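You operate a simulated robot arm through the tools that you are given. There is no shell and no other tool. Be economical: measure what you need, move in short steps, check, and stop when the job is done.

You run a simulated robot arm. Do the job below in one go: nothing can be reset, and whatever is moved stays where it is left.

TASK
Put the crumb brush and the dimpled beaker on the oval platter.

Only the result counts: the job must be done as asked and must still hold three seconds after the hand-in. Knocking over, shifting, dropping, spilling or breaking anything else fails it.

THE ROBOT
A 7-joint arm with a two-finger parallel gripper, fixed in place. Base frame: the origin is at the foot of the arm, x ahead of it, y to its left, z up; the work surface is at about z = -0.001. Lengths are in m, angles in rad, forces in N, time in s.
With the tool pointing down near the work surface it reaches from about 0.24 to 0.62 m from the base axis. Its first joint turns from -1.152 to 1.152 rad. Payload 2.6 kg.
Tool frame: the origin (TCP) lies between the finger pads and is the grasp point; the fingertips stand 0.03 m ahead of it; z points along the fingers, y is the line along which they close. The gripper opens to 0.094 m. The fingers are 0.028 m wide and 0.01 m thick; the gripper's body (0.05 by 0.096 m) begins 0.055 m behind the TCP.
Orientation is told as [roll, pitch, yaw] about the base's x, y, z axes, in that order, counted from this pose: with the fingers straight down and closing along the base's y, the tool's x points along the base's -x, its y along +y and its z along -z.

THE INTERFACE
- The arm moves only by the tool jog_arm. Its argument "commands" is a list of rows, each a list of 3 entries, a list of its own where there are three numbers: the shift along the tool's x, y, z in m, then the turn, a rotation vector about the tool's x, y, z in rad, then the finger opening in m, from 0 to 0.094. In form: [[[tx, ty, tz], [ax, ay, az], fingers], ...]. A call has 1 to 12 rows; each row is the pose to reach, as a shift and turn from the pose commanded when the call began, along the tool's axes at that moment. Each row takes 0.2 s and may step no farther than 0.05 m and 0.15 rad from the row before; otherwise, or with a gripper value out of range, the whole call is refused. Where a pose cannot be reached the arm comes as near as it can. A force on the tool above 40 N (or 10 N above the force at the start of the call, whichever is more), or a blocked arm, ends the call early, and 0.2 s more pass. Each finger travels about 0.072 m/s and halts on what it meets, pressing with about 23 N; the grip force reading is that of the motor and also rises with nothing between the fingers. The clock runs only during rows and for 0.2 s after the last one: add rows that repeat a pose to give the fingers time. The reply holds the time, the measured pose of the TCP, the force on the tool along the base axes, the opening and the grip force, in the units named above and with some noise.
- Cameras (640 x 400 px; columns grow to the right, rows downward): "scene" is fixed at [0.0259, 0.4299, 0.5506]; the picture's right is [-0.84, -0.54, 0.00], its down [-0.38, 0.59, -0.71] and it looks along [0.38, -0.60, -0.70] (base axes); focal length 265 px, centre (320, 200). "wrist" rides on the gripper at [0.076, 0.014, -0.103] in the tool frame; the picture's right is [-0.18, 0.98, 0.00], its down [-0.75, -0.14, -0.64] and it looks along [-0.63, -0.12, 0.77] (tool axes); focal length 243 px, centre (320, 200). There is no depth. A picture from a camera that has moved, and an enlarged one, comes with that camera's place and axes in the base frame and with its lens.
- capture(camera): a new picture of that camera. No time passes.
- zoom(camera, box): a new picture of the part [left, top, right, bottom] of that camera's present view, enlarged. No time passes.
- job_done(): hands the job in; it is judged then, once.

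Work in short steps. Places have to be worked out from the pictures, the camera data and where the tool is seen: move nearer, look again, correct. Check each grasp and each placing, and mend what went wrong. You have 90 turns and 38 pictures in all, those below and enlarged ones among them. Open the gripper and draw the arm clear of the work before you hand the job in, unless the task says otherwise; then end with one line.

The tools are called as a command line: name --argument value ..., lists and objects as JSON in quotes. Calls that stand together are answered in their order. jog_arm: Moves the arm, as the interface text tells. Its arguments: {"type":"object","properties":{"commands":{"type":"array"}},"required":["commands"]} The other tools are called the same way: capture (camera) takes a picture; zoom (camera, box) takes an enlarged picture of a part of a camera's view; job_done () hands the job in.

At the start:

```text
time_s: 0.0
tcp_pos: [0.3645, -0.0369, 0.293]
tcp_rot: [0.002, 0.001, 0.002]
ft_force: [0.3, -0.4, -0.2]
opening: 0.094
gripper_force: 0.1
```

scene: 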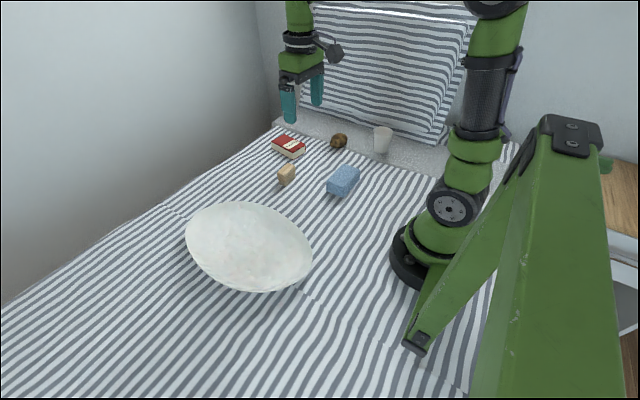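
wrist: 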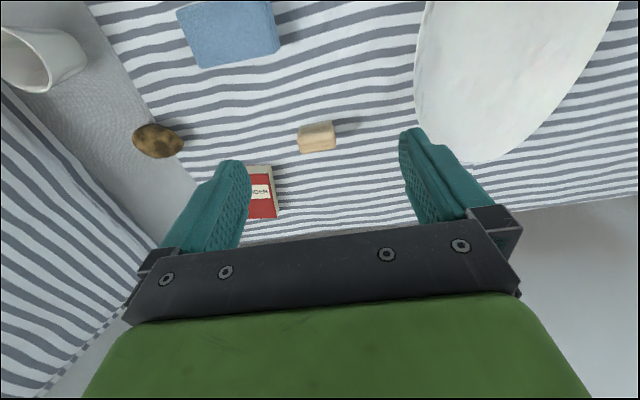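

I see a platter, a blue object, a small wooden block, a book, a brown lump and a cup. I'll zoom in to identify them.

zoom --camera "scene" --box '[260, 110, 420, 210]'

zoom --camera "wrist" --box '[0, 0, 400, 250]'

```text
4.00 times, centred on (340, 160) of scene
camera zoom: at [0.0259, 0.4299, 0.5506], right [-0.84, -0.54, 0.0], down [-0.38, 0.59, -0.71], along [0.38, -0.6, -0.7], focal length 1059 px, centre (240, 360)
```

zoom: 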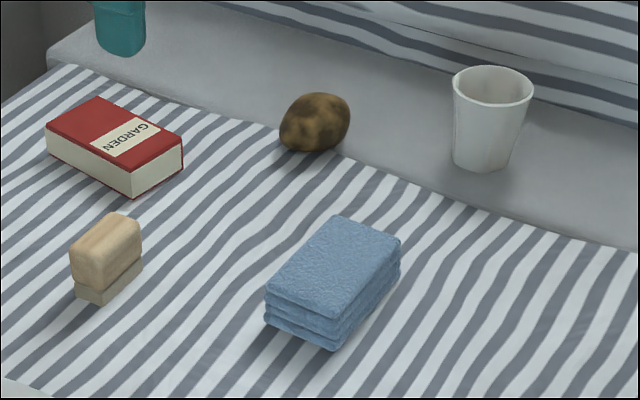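

```text
1.60 times, centred on (200, 125) of wrist
camera zoom: at [0.2899, -0.0228, 0.3951], right [0.18, 0.98, 0.0], down [0.75, -0.14, 0.64], along [0.63, -0.12, -0.77], focal length 388 px, centre (512, 320)
```

zoom: 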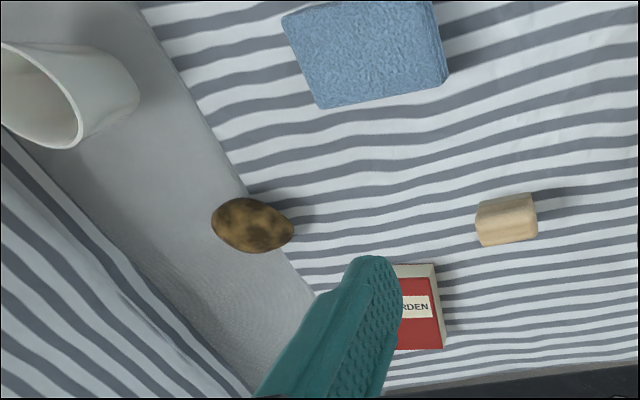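

The wooden block with pale bristles is the brush, at about (0.465, -0.063). The white cup is the beaker, at about (0.28, -0.385), and the blue item is a folded cloth. I'll move above the brush and look closer.

jog_arm --commands '[[[-0.025, -0.006, 0.035], [0, 0, 0], 0.094], [[-0.05, -0.013, 0.07], [0, 0, 0], 0.094], [[-0.075, -0.02, 0.105], [0, 0, 0], 0.094], [[-0.1, -0.026, 0.14], [0, 0, 0], 0.094], [[-0.1, -0.026, 0.14], [0, 0, 0], 0.094]]'

capture --camera "wrist"

zoom --camera "scene" --box '[160, 150, 352, 270]'

```text
time_s: 1.2
tcp_pos: [0.4641, -0.0621, 0.1514]
tcp_rot: [-0.002, 0.0, -0.003]
ft_force: [-0.7, 0.0, -0.3]
opening: 0.0942
gripper_force: 0.2
```

```text
33 pictures are left
camera wrist: at [0.3891, -0.0476, 0.2555], right [0.19, 0.98, 0.0], down [0.75, -0.14, 0.64], along [0.63, -0.12, -0.77], focal length 243 px, centre (320, 200)
```

wrist: 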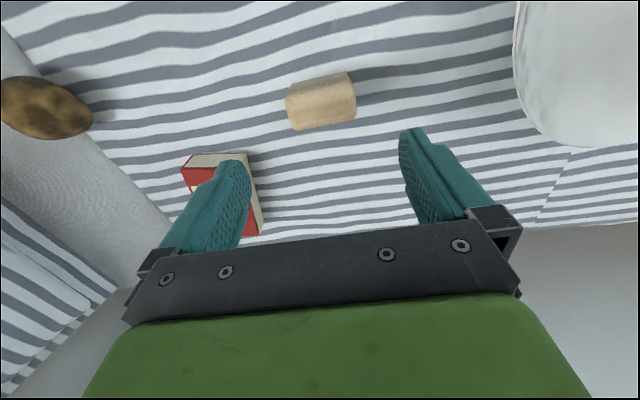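

```text
3.33 times, centred on (256, 210) of scene
camera zoom: at [0.0259, 0.4299, 0.5506], right [-0.84, -0.54, 0.0], down [-0.38, 0.59, -0.71], along [0.38, -0.6, -0.7], focal length 882 px, centre (533, 167)
```

zoom: 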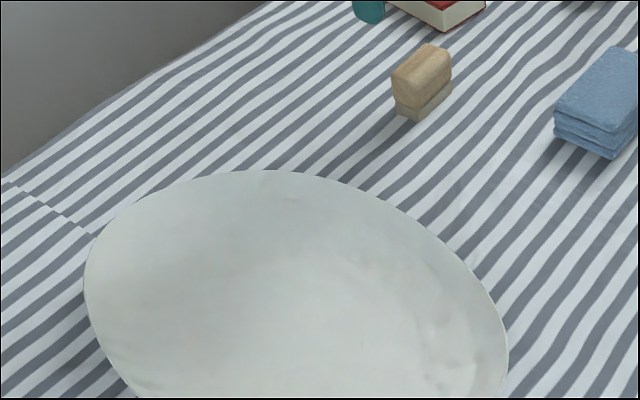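

I'll enlarge the brush to find its edges and heading.

zoom --camera "wrist" --box '[270, 60, 366, 140]'

zoom --camera "scene" --box '[262, 155, 310, 195]'

```text
5.00 times, centred on (318, 100) of wrist
camera zoom: at [0.3891, -0.0476, 0.2555], right [0.19, 0.98, 0.0], down [0.75, -0.14, 0.64], along [0.63, -0.12, -0.77], focal length 1213 px, centre (330, 700)
```

zoom: 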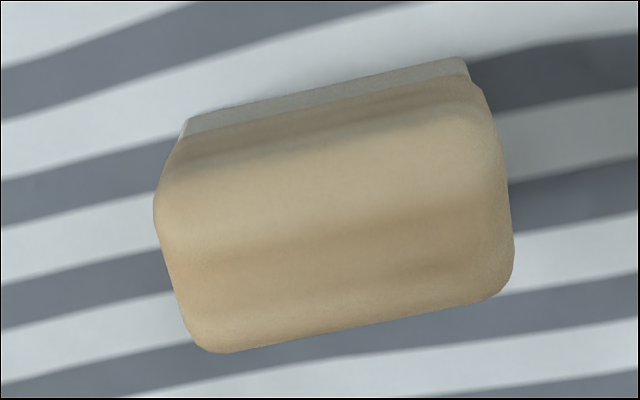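

```text
10.00 times, centred on (286, 175) of scene
camera zoom: at [0.0259, 0.4299, 0.5506], right [-0.84, -0.54, 0.0], down [-0.38, 0.59, -0.71], along [0.38, -0.6, -0.7], focal length 2646 px, centre (660, 450)
```

zoom: 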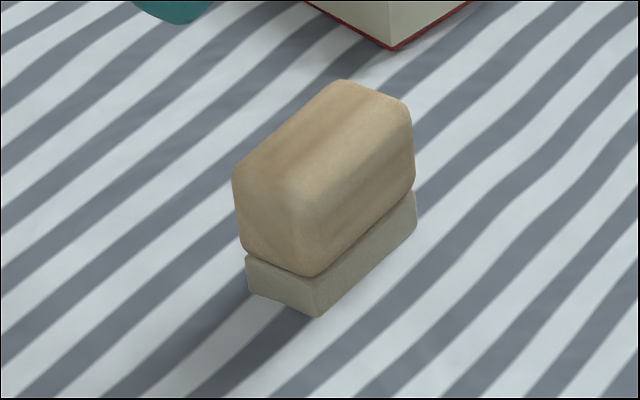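

The brush is axis-aligned at about (0.460, -0.060). It is roughly 0.055 long in y, 0.03 wide and 0.05 tall, so I can grip its ends with no turn. Going down.

jog_arm --commands '[[[0.004, 0.003, 0.03], [0, 0, 0], 0.094], [[0.004, 0.003, 0.06], [0, 0, 0], 0.094], [[0.004, 0.003, 0.09], [0, 0, 0], 0.094], [[0.004, 0.003, 0.115], [0, 0, 0], 0.094], [[0.004, 0.003, 0.115], [0, 0, 0], 0.094]]'

zoom --camera "scene" --box '[230, 120, 358, 200]'

```text
time_s: 2.4
tcp_pos: [0.459, -0.059, 0.0374]
tcp_rot: [0.001, 0.0, -0.002]
ft_force: [0.4, -0.7, 0.5]
opening: 0.094
gripper_force: 0.0
```

```text
5.00 times, centred on (294, 160) of scene
camera zoom: at [0.0259, 0.4299, 0.5506], right [-0.84, -0.54, 0.0], down [-0.38, 0.59, -0.71], along [0.38, -0.6, -0.7], focal length 1323 px, centre (450, 400)
```

zoom: 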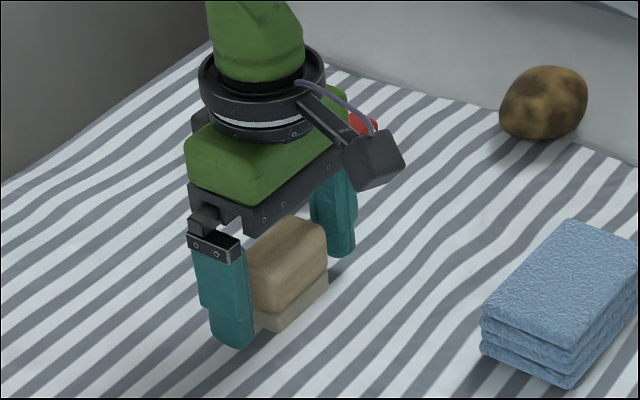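

The fingers straddle the brush well. I'll close them, then lift a little.

jog_arm --commands '[[[0, 0, 0], [0, 0, 0], 0.03], [[0, 0, 0], [0, 0, 0], 0.03], [[0, 0, 0], [0, 0, 0], 0.03], [[0, 0, 0], [0, 0, 0], 0.03]]'

jog_arm --commands '[[[0, 0, -0.02], [0, 0, 0], 0.03], [[0, 0, -0.06], [0, 0, 0], 0.03], [[0, 0, -0.1], [0, 0, 0], 0.03], [[0, 0, -0.14], [0, 0, 0], 0.03]]'

capture --camera "wrist"

capture --camera "scene"

```text
time_s: 3.4
tcp_pos: [0.46, -0.06, 0.0372]
tcp_rot: [0.0, 0.0, 0.0]
ft_force: [-0.4, -0.2, 0.5]
opening: 0.0638
gripper_force: 23.3
```

```text
time_s: 4.4
tcp_pos: [0.4596, -0.0577, 0.1773]
tcp_rot: [0.0, 0.001, 0.0]
ft_force: [-0.4, -0.2, 0.3]
opening: 0.0638
gripper_force: 22.3
```

```text
28 pictures are left
camera wrist: at [0.3856, -0.0435, 0.2804], right [0.18, 0.98, 0.0], down [0.75, -0.14, 0.64], along [0.63, -0.12, -0.77], focal length 243 px, centre (320, 200)
```

wrist: 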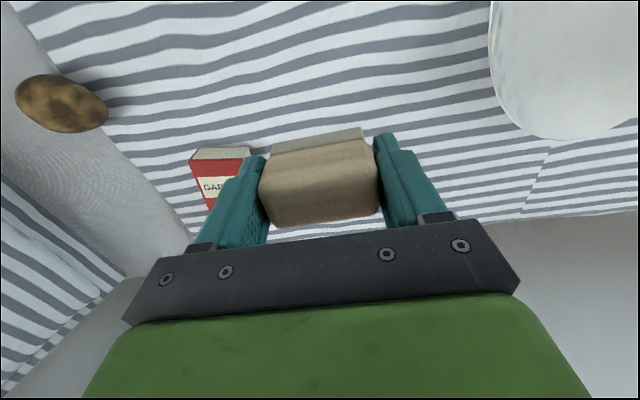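

```text
27 pictures are left
```

scene: 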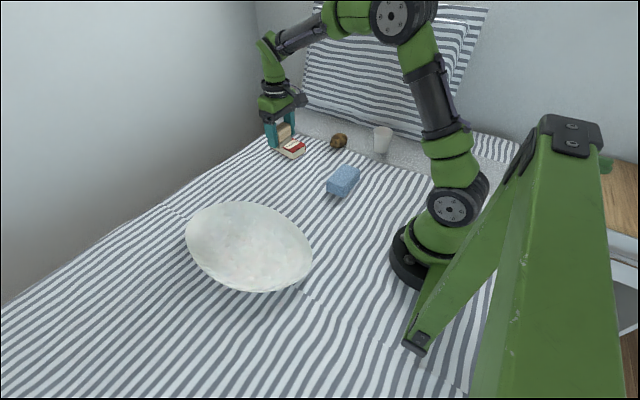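

The brush is held, with a 0.064 opening and steady force. I'll carry it high over the platter's near side and look at the platter's shape.

jog_arm --commands '[[[0.018, 0.036, -0.015], [0, 0, 0], 0.03], [[0.036, 0.072, -0.03], [0, 0, 0], 0.03], [[0.054, 0.108, -0.045], [0, 0, 0], 0.03], [[0.072, 0.144, -0.06], [0, 0, 0], 0.03], [[0.09, 0.18, -0.073], [0, 0, 0], 0.03], [[0.11, 0.22, -0.073], [0, 0, 0], 0.03], [[0.13, 0.26, -0.073], [0, 0, 0], 0.03]]'

capture --camera "wrist"

zoom --camera "scene" --box '[160, 180, 336, 300]'

```text
time_s: 6.0
tcp_pos: [0.3284, 0.1982, 0.2509]
tcp_rot: [0.001, -0.001, -0.002]
ft_force: [0.2, 0.5, -0.7]
opening: 0.0635
gripper_force: 23.3
```

```text
26 pictures are left
camera wrist: at [0.2537, 0.2109, 0.3524], right [0.19, 0.98, 0.0], down [0.75, -0.14, 0.64], along [0.63, -0.12, -0.77], focal length 243 px, centre (320, 200)
```

wrist: 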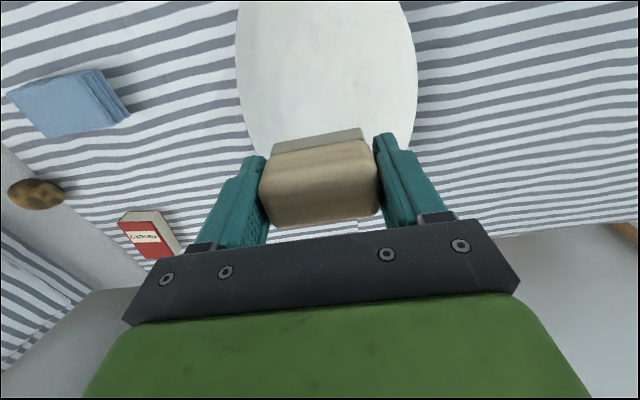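

```text
3.33 times, centred on (248, 240) of scene
camera zoom: at [0.0259, 0.4299, 0.5506], right [-0.84, -0.54, 0.0], down [-0.38, 0.59, -0.71], along [0.38, -0.6, -0.7], focal length 882 px, centre (560, 67)
```

zoom: 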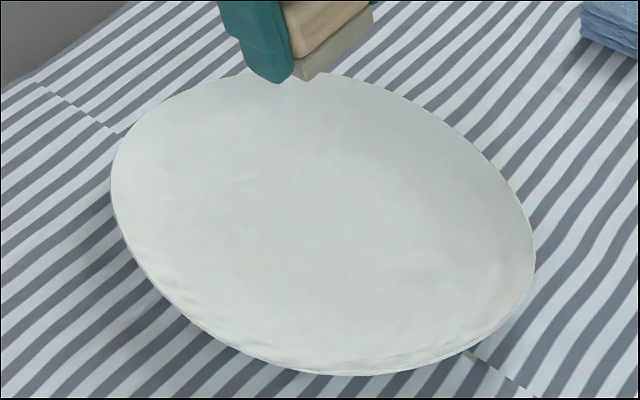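

From both views the platter spans x≈0.22–0.565 and y≈0.095–0.315, and it is slightly dished. The brush goes at about (0.44, 0.205), leaving about (0.335, 0.205) for the beaker. Lowering to z=0.08.

jog_arm --commands '[[[-0.037, 0.003, 0.02], [0, 0, 0], 0.03], [[-0.074, 0.006, 0.05], [0, 0, 0], 0.03], [[-0.111, 0.007, 0.08], [0, 0, 0], 0.03], [[-0.111, 0.007, 0.125], [0, 0, 0], 0.03], [[-0.111, 0.007, 0.17], [0, 0, 0], 0.03], [[-0.111, 0.007, 0.17], [0, 0, 0], 0.03]]'

zoom --camera "scene" --box '[160, 180, 336, 300]'

capture --camera "wrist"

```text
time_s: 7.4
tcp_pos: [0.4445, 0.2053, 0.0789]
tcp_rot: [0.001, 0.0, -0.002]
ft_force: [0.2, 0.0, -0.7]
opening: 0.0638
gripper_force: 23.5
```

```text
3.33 times, centred on (248, 240) of scene
camera zoom: at [0.0259, 0.4299, 0.5506], right [-0.84, -0.54, 0.0], down [-0.38, 0.59, -0.71], along [0.38, -0.6, -0.7], focal length 882 px, centre (560, 67)
```

zoom: 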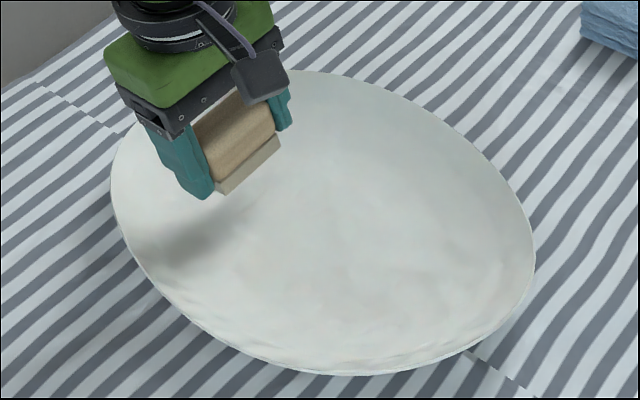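

```text
23 pictures are left
camera wrist: at [0.3694, 0.2209, 0.1819], right [0.18, 0.98, 0.0], down [0.75, -0.14, 0.64], along [0.63, -0.12, -0.77], focal length 243 px, centre (320, 200)
```

wrist: 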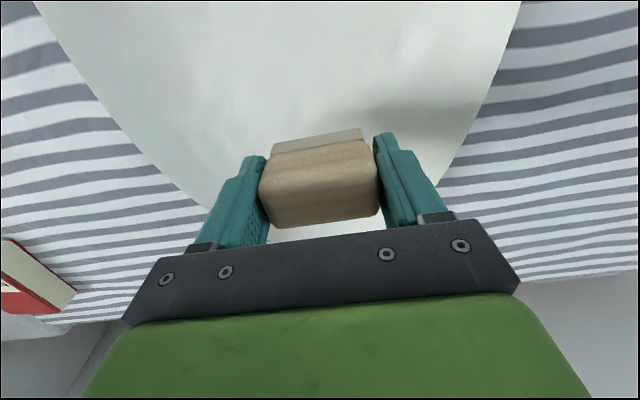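

The brush is over the interior but a bit near the far end. I'll shift 0.013 m closer and lower gently.

jog_arm --commands '[[[0.013, 0, 0], [0, 0, 0], 0.03], [[0.013, 0, 0.01], [0, 0, 0], 0.03], [[0.013, 0, 0.02], [0, 0, 0], 0.03], [[0.013, 0, 0.025], [0, 0, 0], 0.03], [[0.013, 0, 0.025], [0, 0, 0], 0.03]]'

jog_arm --commands '[[[0, 0, 0.002], [0, 0, 0], 0.03], [[0, 0, 0.004], [0, 0, 0], 0.03]]'

zoom --camera "scene" --box '[170, 180, 266, 240]'

```text
time_s: 8.6
tcp_pos: [0.4293, 0.2078, 0.0581]
tcp_rot: [0.001, -0.001, -0.001]
ft_force: [-0.4, 0.3, -0.2]
opening: 0.0635
gripper_force: 23.2
```

```text
time_s: 9.2
tcp_pos: [0.4294, 0.2064, 0.0525]
tcp_rot: [0.0, 0.0, 0.001]
ft_force: [0.1, 0.2, -0.1]
opening: 0.0637
gripper_force: 23.1
```

```text
6.67 times, centred on (218, 210) of scene
camera zoom: at [0.0259, 0.4299, 0.5506], right [-0.84, -0.54, 0.0], down [-0.38, 0.59, -0.71], along [0.38, -0.6, -0.7], focal length 1764 px, centre (1000, 133)
```

zoom: 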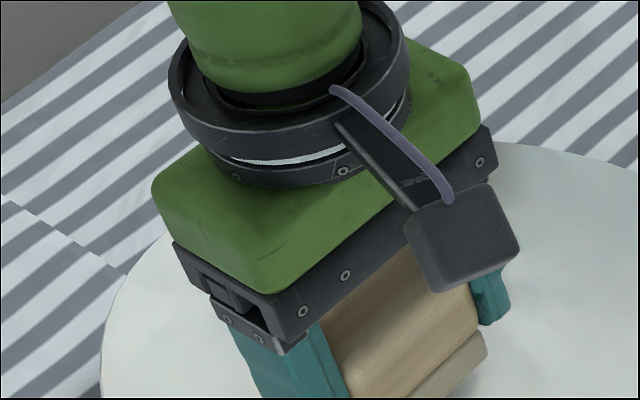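

No contact force yet, so I'll keep lowering in tiny steps.

jog_arm --commands '[[[0, 0, 0.002], [0, 0, 0], 0.03], [[0, 0, 0.004], [0, 0, 0], 0.03]]'

zoom --camera "scene" --box '[190, 200, 286, 260]'

```text
time_s: 9.8
tcp_pos: [0.429, 0.2077, 0.0489]
tcp_rot: [0.0, 0.001, -0.001]
ft_force: [0.1, 0.1, 0.0]
opening: 0.0634
gripper_force: 22.9
```

```text
6.67 times, centred on (238, 230) of scene
camera zoom: at [0.0259, 0.4299, 0.5506], right [-0.84, -0.54, 0.0], down [-0.38, 0.59, -0.71], along [0.38, -0.6, -0.7], focal length 1764 px, centre (867, 0)
```

zoom: 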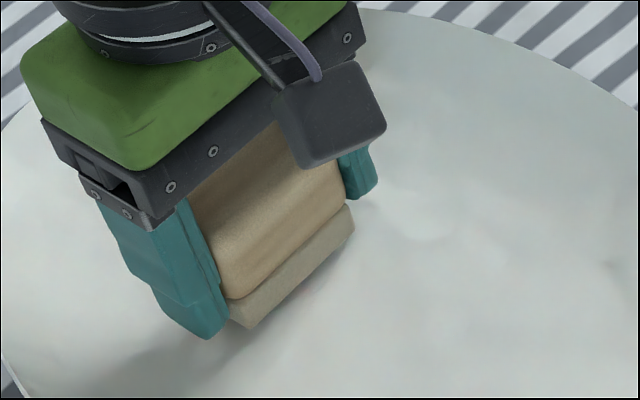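

Contact is close but the force is still zero. Two more millimetre-scale steps.

jog_arm --commands '[[[0, 0, 0.0015], [0, 0, 0], 0.03], [[0, 0, 0.003], [0, 0, 0], 0.03]]'

jog_arm --commands '[[[0, 0, 0.001], [0, 0, 0], 0.03], [[0, 0, 0.002], [0, 0, 0], 0.03]]'

```text
time_s: 10.4
tcp_pos: [0.4283, 0.2072, 0.0461]
tcp_rot: [0.001, -0.001, 0.002]
ft_force: [0.6, 0.2, -1.3]
opening: 0.0635
gripper_force: 23.0
```

```text
time_s: 11.0
tcp_pos: [0.429, 0.2071, 0.0437]
tcp_rot: [0.0, 0.0, -0.003]
ft_force: [-1.5, -1.8, 4.2]
opening: 0.0638
gripper_force: 23.4
```

A contact force of 4 N shows the brush is on the platter. I'll open modestly, then lift straight up.

jog_arm --commands '[[[0, 0, -0.001], [0, 0, 0], 0.066], [[0, 0, -0.001], [0, 0, 0], 0.075], [[0, 0, -0.001], [0, 0, 0], 0.076], [[0, 0, -0.02], [0, 0, 0], 0.076], [[0, 0, -0.06], [0, 0, 0], 0.076], [[0, 0, -0.1], [0, 0, 0], 0.08], [[0, 0, -0.15], [0, 0, 0], 0.09]]'

zoom --camera "scene" --box '[160, 180, 336, 300]'

capture --camera "wrist"

```text
time_s: 12.6
tcp_pos: [0.4291, 0.2045, 0.195]
tcp_rot: [0.0, 0.001, 0.0]
ft_force: [-0.2, 0.0, 0.8]
opening: 0.09
gripper_force: 0.1
```

```text
3.33 times, centred on (248, 240) of scene
camera zoom: at [0.0259, 0.4299, 0.5506], right [-0.84, -0.54, 0.0], down [-0.38, 0.59, -0.71], along [0.38, -0.6, -0.7], focal length 882 px, centre (560, 67)
```

zoom: 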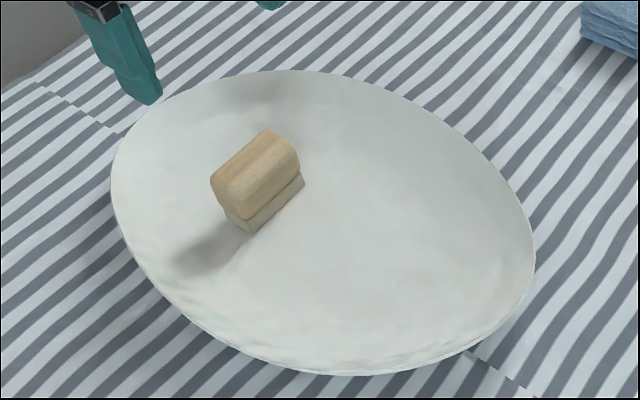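

```text
19 pictures are left
camera wrist: at [0.3548, 0.2198, 0.298], right [0.18, 0.98, 0.0], down [0.75, -0.14, 0.64], along [0.63, -0.12, -0.77], focal length 243 px, centre (320, 200)
```

wrist: 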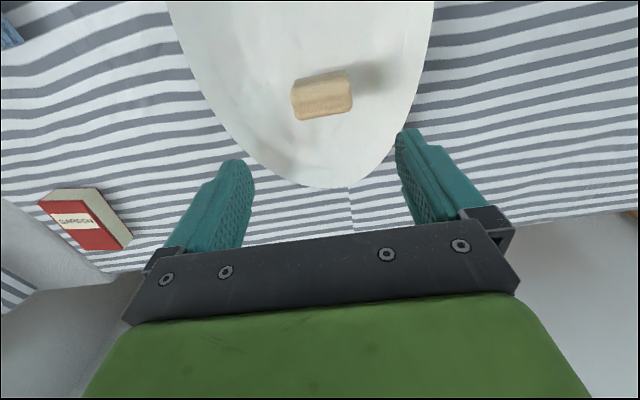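

The brush sits upright on the platter. Now I'll travel high toward the beaker and look.

jog_arm --commands '[[[0.0108, -0.0446, -0.005], [0, 0, 0], 0.094], [[0.0215, -0.0892, -0.01], [0, 0, 0], 0.094], [[0.0323, -0.1338, -0.015], [0, 0, 0], 0.094], [[0.043, -0.1783, -0.02], [0, 0, 0], 0.094], [[0.0538, -0.2229, -0.025], [0, 0, 0], 0.094], [[0.0645, -0.2675, -0.025], [0, 0, 0], 0.094], [[0.0753, -0.3121, -0.025], [0, 0, 0], 0.094], [[0.086, -0.3567, -0.025], [0, 0, 0], 0.094], [[0.0968, -0.4013, -0.025], [0, 0, 0], 0.094], [[0.1075, -0.4458, -0.025], [0, 0, 0], 0.094], [[0.1183, -0.4904, -0.025], [0, 0, 0], 0.094], [[0.129, -0.535, -0.025], [0, 0, 0], 0.094]]'

capture --camera "wrist"

zoom --camera "scene" --box '[300, 80, 428, 160]'

```text
time_s: 15.2
tcp_pos: [0.2985, -0.3275, 0.2188]
tcp_rot: [0.0, 0.0, -0.002]
ft_force: [0.7, -0.5, 0.2]
opening: 0.0939
gripper_force: 0.0
```

```text
18 pictures are left
camera wrist: at [0.2229, -0.3132, 0.3202], right [0.18, 0.98, 0.0], down [0.75, -0.14, 0.64], along [0.63, -0.12, -0.77], focal length 243 px, centre (320, 200)
```

wrist: 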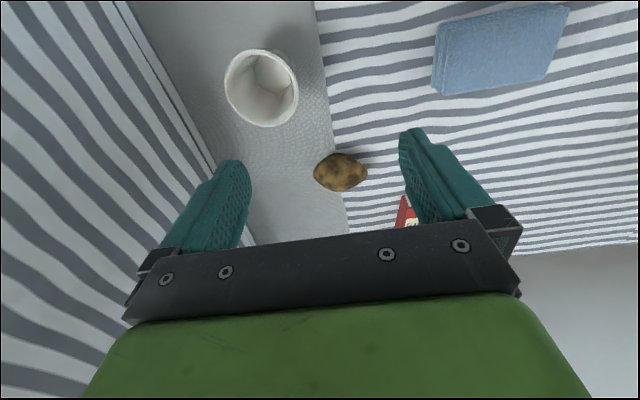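

```text
5.00 times, centred on (364, 120) of scene
camera zoom: at [0.0259, 0.43, 0.5506], right [-0.84, -0.54, 0.0], down [-0.38, 0.59, -0.71], along [0.38, -0.6, -0.7], focal length 1323 px, centre (100, 600)
```

zoom: 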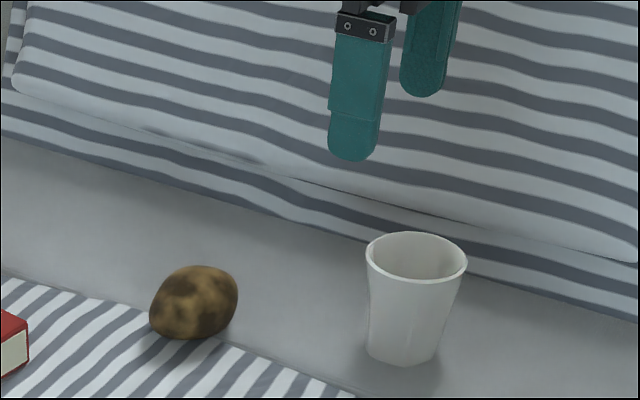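

Both views put the beaker's rim centre at (0.280, -0.382), about 0.071 across and 0.075 high. The pillow is clear at y≈-0.52. I'll centre above it with the fingertips over the rim.

jog_arm --commands '[[[0.009, -0.027, 0.02], [0, 0, 0], 0.094], [[0.0185, -0.0545, 0.04], [0, 0, 0], 0.094], [[0.0185, -0.0545, 0.075], [0, 0, 0], 0.094], [[0.0185, -0.0545, 0.095], [0, 0, 0], 0.094], [[0.0185, -0.0545, 0.095], [0, 0, 0], 0.094]]'

capture --camera "wrist"

zoom --camera "scene" --box '[320, 80, 448, 160]'

```text
time_s: 16.4
tcp_pos: [0.2782, -0.3836, 0.1218]
tcp_rot: [0.0, -0.002, 0.0]
ft_force: [0.1, 0.8, 0.3]
opening: 0.094
gripper_force: 0.0
```

```text
16 pictures are left
camera wrist: at [0.2034, -0.3693, 0.2253], right [0.18, 0.98, 0.0], down [0.75, -0.14, 0.64], along [0.63, -0.12, -0.77], focal length 243 px, centre (320, 200)
```

wrist: 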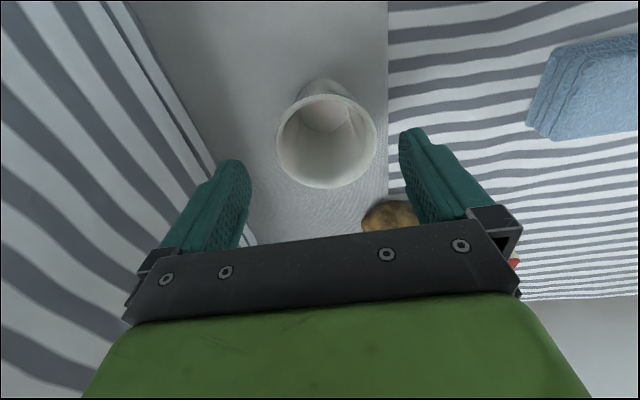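

```text
5.00 times, centred on (384, 120) of scene
camera zoom: at [0.0259, 0.4299, 0.5506], right [-0.84, -0.54, 0.0], down [-0.38, 0.59, -0.71], along [0.38, -0.6, -0.7], focal length 1323 px, centre (0, 600)
```

zoom: 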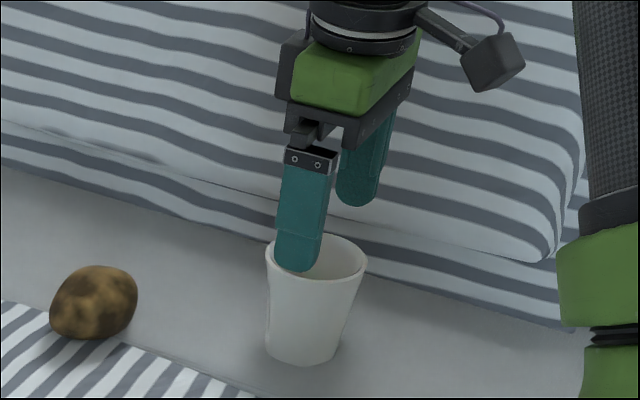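

The rim centre is at about (0.277, -0.380), nearly aligned. I'll shift +0.003 in y and descend around the beaker.

jog_arm --commands '[[[0.001, 0.003, 0], [0, 0, 0], 0.094], [[0.001, 0.003, 0.025], [0, 0, 0], 0.094], [[0.001, 0.003, 0.05], [0, 0, 0], 0.094], [[0.001, 0.003, 0.072], [0, 0, 0], 0.094], [[0.001, 0.003, 0.072], [0, 0, 0], 0.094]]'

zoom --camera "scene" --box '[320, 80, 448, 160]'

capture --camera "wrist"

```text
time_s: 17.6
tcp_pos: [0.2802, -0.3807, 0.0516]
tcp_rot: [0.0, -0.001, 0.0]
ft_force: [0.8, -0.2, -0.2]
opening: 0.0941
gripper_force: 0.0
```

```text
5.00 times, centred on (384, 120) of scene
camera zoom: at [0.0259, 0.4299, 0.5506], right [-0.84, -0.54, 0.0], down [-0.38, 0.59, -0.71], along [0.38, -0.6, -0.7], focal length 1323 px, centre (0, 600)
```

zoom: 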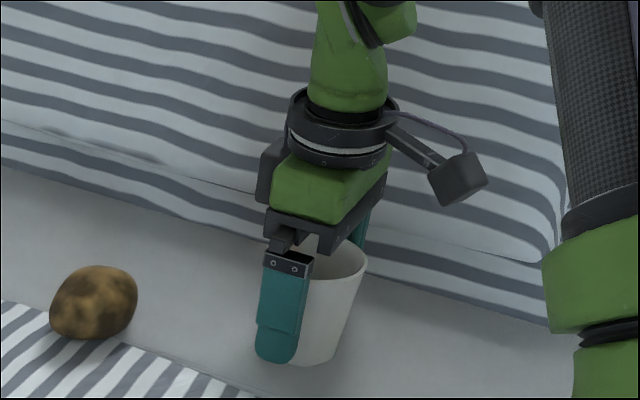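

```text
13 pictures are left
camera wrist: at [0.2055, -0.3671, 0.1537], right [0.18, 0.98, 0.0], down [0.75, -0.14, 0.64], along [0.63, -0.12, -0.77], focal length 243 px, centre (320, 200)
```

wrist: 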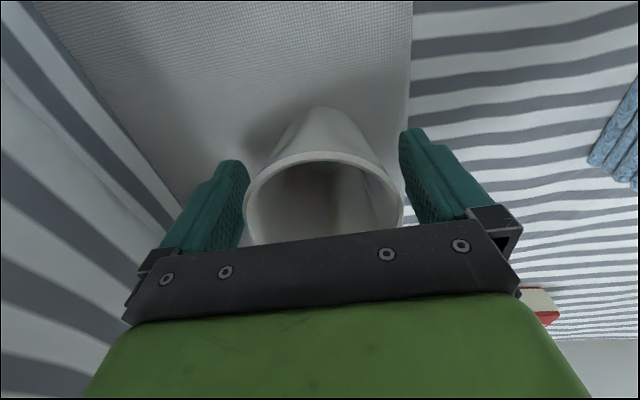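

The beaker is centred between the fingers. Closing on it now.

jog_arm --commands '[[[0, 0, 0.006], [0, 0, 0], 0.08], [[0, 0, 0.006], [0, 0, 0], 0.06], [[0, 0, 0.006], [0, 0, 0], 0.045], [[0, 0, 0.006], [0, 0, 0], 0.045], [[0, 0, 0.006], [0, 0, 0], 0.045]]'

jog_arm --commands '[[[0, 0, -0.01], [0, 0, 0], 0.045], [[0, 0, -0.04], [0, 0, 0], 0.045], [[0, 0, -0.08], [0, 0, 0], 0.045], [[0, 0, -0.12], [0, 0, 0], 0.045], [[0, 0, -0.16], [0, 0, 0], 0.045]]'

zoom --camera "scene" --box '[288, 40, 448, 140]'

```text
time_s: 18.8
tcp_pos: [0.2805, -0.381, 0.0446]
tcp_rot: [-0.001, 0.0, 0.0]
ft_force: [0.6, 1.0, 0.5]
opening: 0.0695
gripper_force: 22.7
```

```text
time_s: 20.0
tcp_pos: [0.2799, -0.3799, 0.202]
tcp_rot: [0.0, 0.001, 0.0]
ft_force: [-0.4, 0.0, -2.5]
opening: 0.0693
gripper_force: 23.1
```

```text
4.00 times, centred on (368, 90) of scene
camera zoom: at [0.0259, 0.4299, 0.5506], right [-0.84, -0.54, 0.0], down [-0.38, 0.59, -0.71], along [0.38, -0.6, -0.7], focal length 1059 px, centre (128, 640)
```

zoom: 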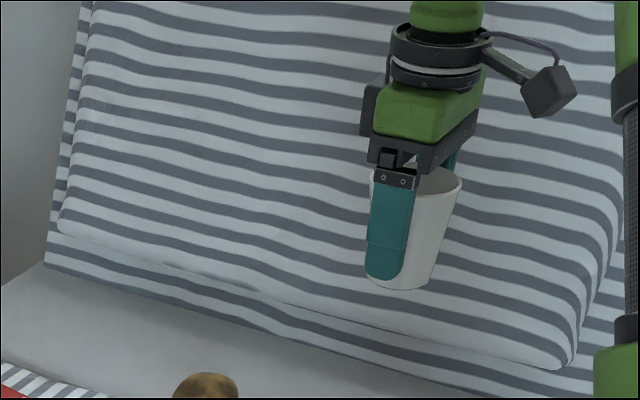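

The beaker is held upright and lifted. I'll carry it at height to the platter's near half.

jog_arm --commands '[[[-0.008, 0.045, 0], [0, 0, 0], 0.045], [[-0.016, 0.09, 0], [0, 0, 0], 0.045], [[-0.024, 0.135, 0], [0, 0, 0], 0.045], [[-0.032, 0.18, 0], [0, 0, 0], 0.045], [[-0.04, 0.225, 0], [0, 0, 0], 0.045], [[-0.045, 0.27, 0], [0, 0, 0], 0.045], [[-0.045, 0.315, 0], [0, 0, 0], 0.045], [[-0.045, 0.36, 0], [0, 0, 0], 0.045], [[-0.045, 0.405, 0], [0, 0, 0], 0.045], [[-0.045, 0.45, 0], [0, 0, 0], 0.045], [[-0.045, 0.495, 0], [0, 0, 0], 0.045], [[-0.045, 0.54, 0], [0, 0, 0], 0.045]]'

jog_arm --commands '[[[0, 0.02, 0], [0, 0, 0], 0.045], [[0, 0.043, 0.03], [0, 0, 0], 0.045], [[0, 0.043, 0.07], [0, 0, 0], 0.045], [[0, 0.043, 0.11], [0, 0, 0], 0.045], [[0, 0.043, 0.11], [0, 0, 0], 0.045]]'

zoom --camera "scene" --box '[160, 180, 336, 300]'

capture --camera "wrist"

```text
time_s: 22.6
tcp_pos: [0.3234, 0.1588, 0.2062]
tcp_rot: [0.001, 0.0, -0.004]
ft_force: [-0.2, 0.0, -1.1]
opening: 0.0694
gripper_force: 22.9
```

```text
time_s: 23.8
tcp_pos: [0.3247, 0.2036, 0.0947]
tcp_rot: [-0.002, 0.0, -0.001]
ft_force: [0.3, -0.3, -1.8]
opening: 0.0692
gripper_force: 23.4
```

```text
3.33 times, centred on (248, 240) of scene
camera zoom: at [0.0259, 0.4299, 0.5506], right [-0.84, -0.54, 0.0], down [-0.38, 0.59, -0.71], along [0.38, -0.6, -0.7], focal length 882 px, centre (560, 67)
```

zoom: 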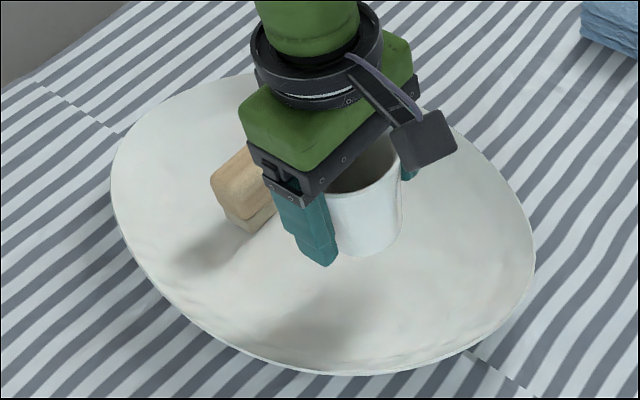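

```text
10 pictures are left
camera wrist: at [0.2506, 0.2179, 0.1973], right [0.18, 0.98, 0.0], down [0.75, -0.14, 0.64], along [0.63, -0.12, -0.77], focal length 243 px, centre (320, 200)
```

wrist: 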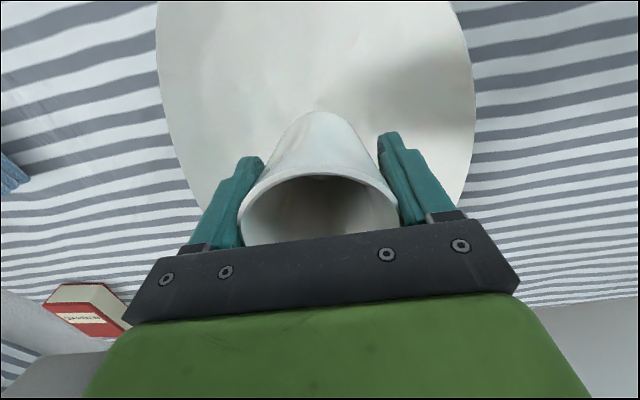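

Clear of the brush and over the flat of the platter. I expect contact near TCP z≈0.052, so I'll lower to about 0.06 and then in fine steps.

jog_arm --commands '[[[0, 0, 0.012], [0, 0, 0], 0.045], [[0, 0, 0.024], [0, 0, 0], 0.045], [[0, 0, 0.034], [0, 0, 0], 0.045], [[0, 0, 0.034], [0, 0, 0], 0.045]]'

jog_arm --commands '[[[0, 0, 0.002], [0, 0, 0], 0.045], [[0, 0, 0.004], [0, 0, 0], 0.045]]'

jog_arm --commands '[[[0, 0, 0.001], [0, 0, 0], 0.045], [[0, 0, 0.002], [0, 0, 0], 0.045]]'

```text
time_s: 24.8
tcp_pos: [0.3268, 0.2034, 0.0602]
tcp_rot: [-0.001, -0.001, 0.0]
ft_force: [-1.0, 0.3, -2.2]
opening: 0.0693
gripper_force: 22.8
```

```text
time_s: 25.4
tcp_pos: [0.3248, 0.2029, 0.0574]
tcp_rot: [-0.001, -0.001, -0.002]
ft_force: [-0.1, 0.8, -1.9]
opening: 0.0692
gripper_force: 23.0
```

```text
time_s: 26.0
tcp_pos: [0.3262, 0.2033, 0.0544]
tcp_rot: [0.0, 0.001, 0.0]
ft_force: [-0.8, -0.1, -2.1]
opening: 0.0689
gripper_force: 22.6
```

Still carrying the full weight with no contact. More fine steps.

jog_arm --commands '[[[0, 0, 0.001], [0, 0, 0], 0.045], [[0, 0, 0.002], [0, 0, 0], 0.045]]'

jog_arm --commands '[[[0, 0, 0.001], [0, 0, 0], 0.045], [[0, 0, 0.0015], [0, 0, 0], 0.045]]'

```text
time_s: 26.6
tcp_pos: [0.3253, 0.2039, 0.0521]
tcp_rot: [0.001, 0.0, -0.001]
ft_force: [-0.1, -0.3, -2.0]
opening: 0.0692
gripper_force: 22.7
```

```text
time_s: 27.2
tcp_pos: [0.3248, 0.2043, 0.0523]
tcp_rot: [0.001, 0.0, 0.0]
ft_force: [-0.3, 0.6, -1.3]
opening: 0.0694
gripper_force: 22.9
```

jog_arm --commands '[[[0, 0, 0.001], [0, 0, 0], 0.045], [[0, 0, 0.0015], [0, 0, 0], 0.045]]'

```text
time_s: 27.8
tcp_pos: [0.3265, 0.2039, 0.0518]
tcp_rot: [0.003, -0.002, 0.0]
ft_force: [-2.7, -2.4, 18.9]
opening: 0.0697
gripper_force: 22.9
```

Firm contact at 19 N. I'll back off 1.5 mm to relieve the press, release, and lift straight up.

jog_arm --commands '[[[0, 0, -0.0013], [0, 0, 0], 0.045], [[0, 0, -0.0013], [0, 0, 0], 0.045]]'

jog_arm --commands '[[[0, 0, 0], [0, 0, 0], 0.073], [[0, 0, 0], [0, 0, 0], 0.08], [[0, 0, 0], [0, 0, 0], 0.09], [[0, 0, 0], [0, 0, 0], 0.09]]'

zoom --camera "scene" --box '[160, 180, 336, 300]'

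capture --camera "wrist"

```text
time_s: 28.4
tcp_pos: [0.326, 0.2039, 0.0516]
tcp_rot: [0.001, -0.002, -0.001]
ft_force: [3.1, -0.7, 9.4]
opening: 0.0693
gripper_force: 22.3
```

```text
time_s: 29.4
tcp_pos: [0.3248, 0.2043, 0.0506]
tcp_rot: [0.0, 0.0, 0.001]
ft_force: [-0.4, -0.1, 0.4]
opening: 0.0899
gripper_force: 0.1
```

```text
3.33 times, centred on (248, 240) of scene
camera zoom: at [0.0259, 0.4299, 0.5506], right [-0.84, -0.54, 0.0], down [-0.38, 0.59, -0.71], along [0.38, -0.6, -0.7], focal length 882 px, centre (560, 67)
```

zoom: 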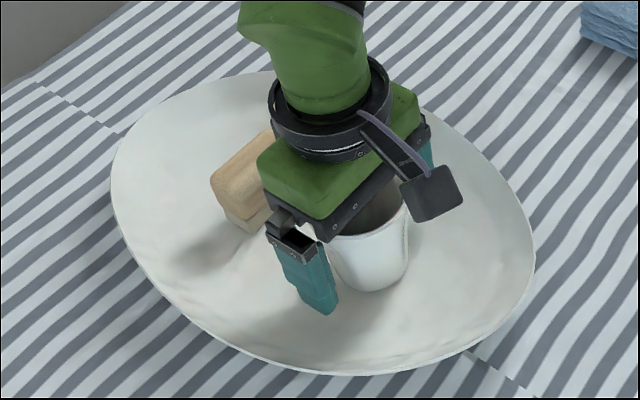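

```text
8 pictures are left
camera wrist: at [0.251, 0.2183, 0.1534], right [0.18, 0.98, 0.0], down [0.75, -0.14, 0.64], along [0.63, -0.12, -0.77], focal length 243 px, centre (320, 200)
```

wrist: 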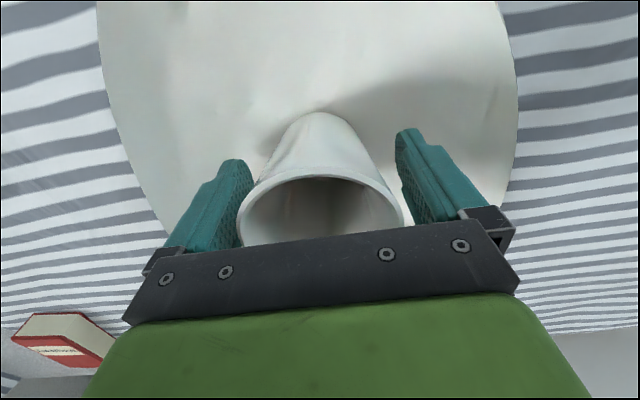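

The beaker stands freely between the fingers. Lifting straight up, then back toward the base side.

jog_arm --commands '[[[0, -0.001, -0.01], [0, 0, 0], 0.094], [[0, -0.001, -0.04], [0, 0, 0], 0.094], [[0, -0.001, -0.08], [0, 0, 0], 0.094], [[0, -0.001, -0.12], [0, 0, 0], 0.094], [[0, -0.001, -0.16], [0, 0, 0], 0.094], [[0, -0.045, -0.18], [0, 0, 0], 0.094], [[0, -0.09, -0.2], [0, 0, 0], 0.094], [[0, -0.135, -0.2], [0, 0, 0], 0.094], [[0, -0.18, -0.2], [0, 0, 0], 0.094]]'

capture --camera "scene"

zoom --camera "scene" --box '[160, 180, 336, 300]'

```text
time_s: 31.4
tcp_pos: [0.3248, 0.0268, 0.2511]
tcp_rot: [-0.002, -0.001, 0.001]
ft_force: [0.9, 0.8, -0.7]
opening: 0.0943
gripper_force: 0.0
```

```text
7 pictures are left
```

scene: 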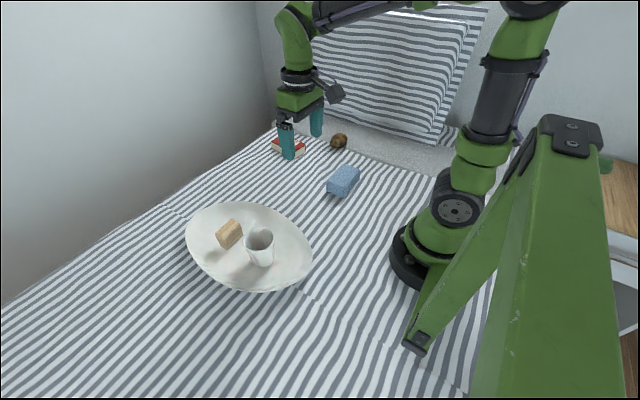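

```text
3.33 times, centred on (248, 240) of scene
camera zoom: at [0.0259, 0.43, 0.5506], right [-0.84, -0.54, 0.0], down [-0.38, 0.59, -0.71], along [0.38, -0.6, -0.7], focal length 882 px, centre (560, 67)
```

zoom: 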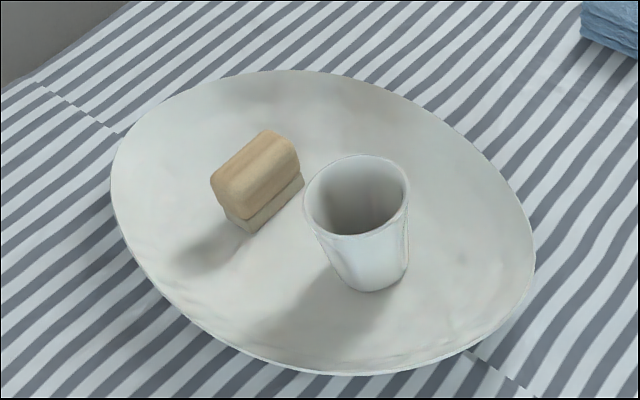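

Both items stand upright on the platter, nothing else has moved, and the arm is clear with the gripper open. Handing in.

job_done

```text
The job is handed in.
```

The crumb brush and the dimpled beaker are both standing upright on the oval platter, nothing else has moved, and the arm is clear with the gripper open.
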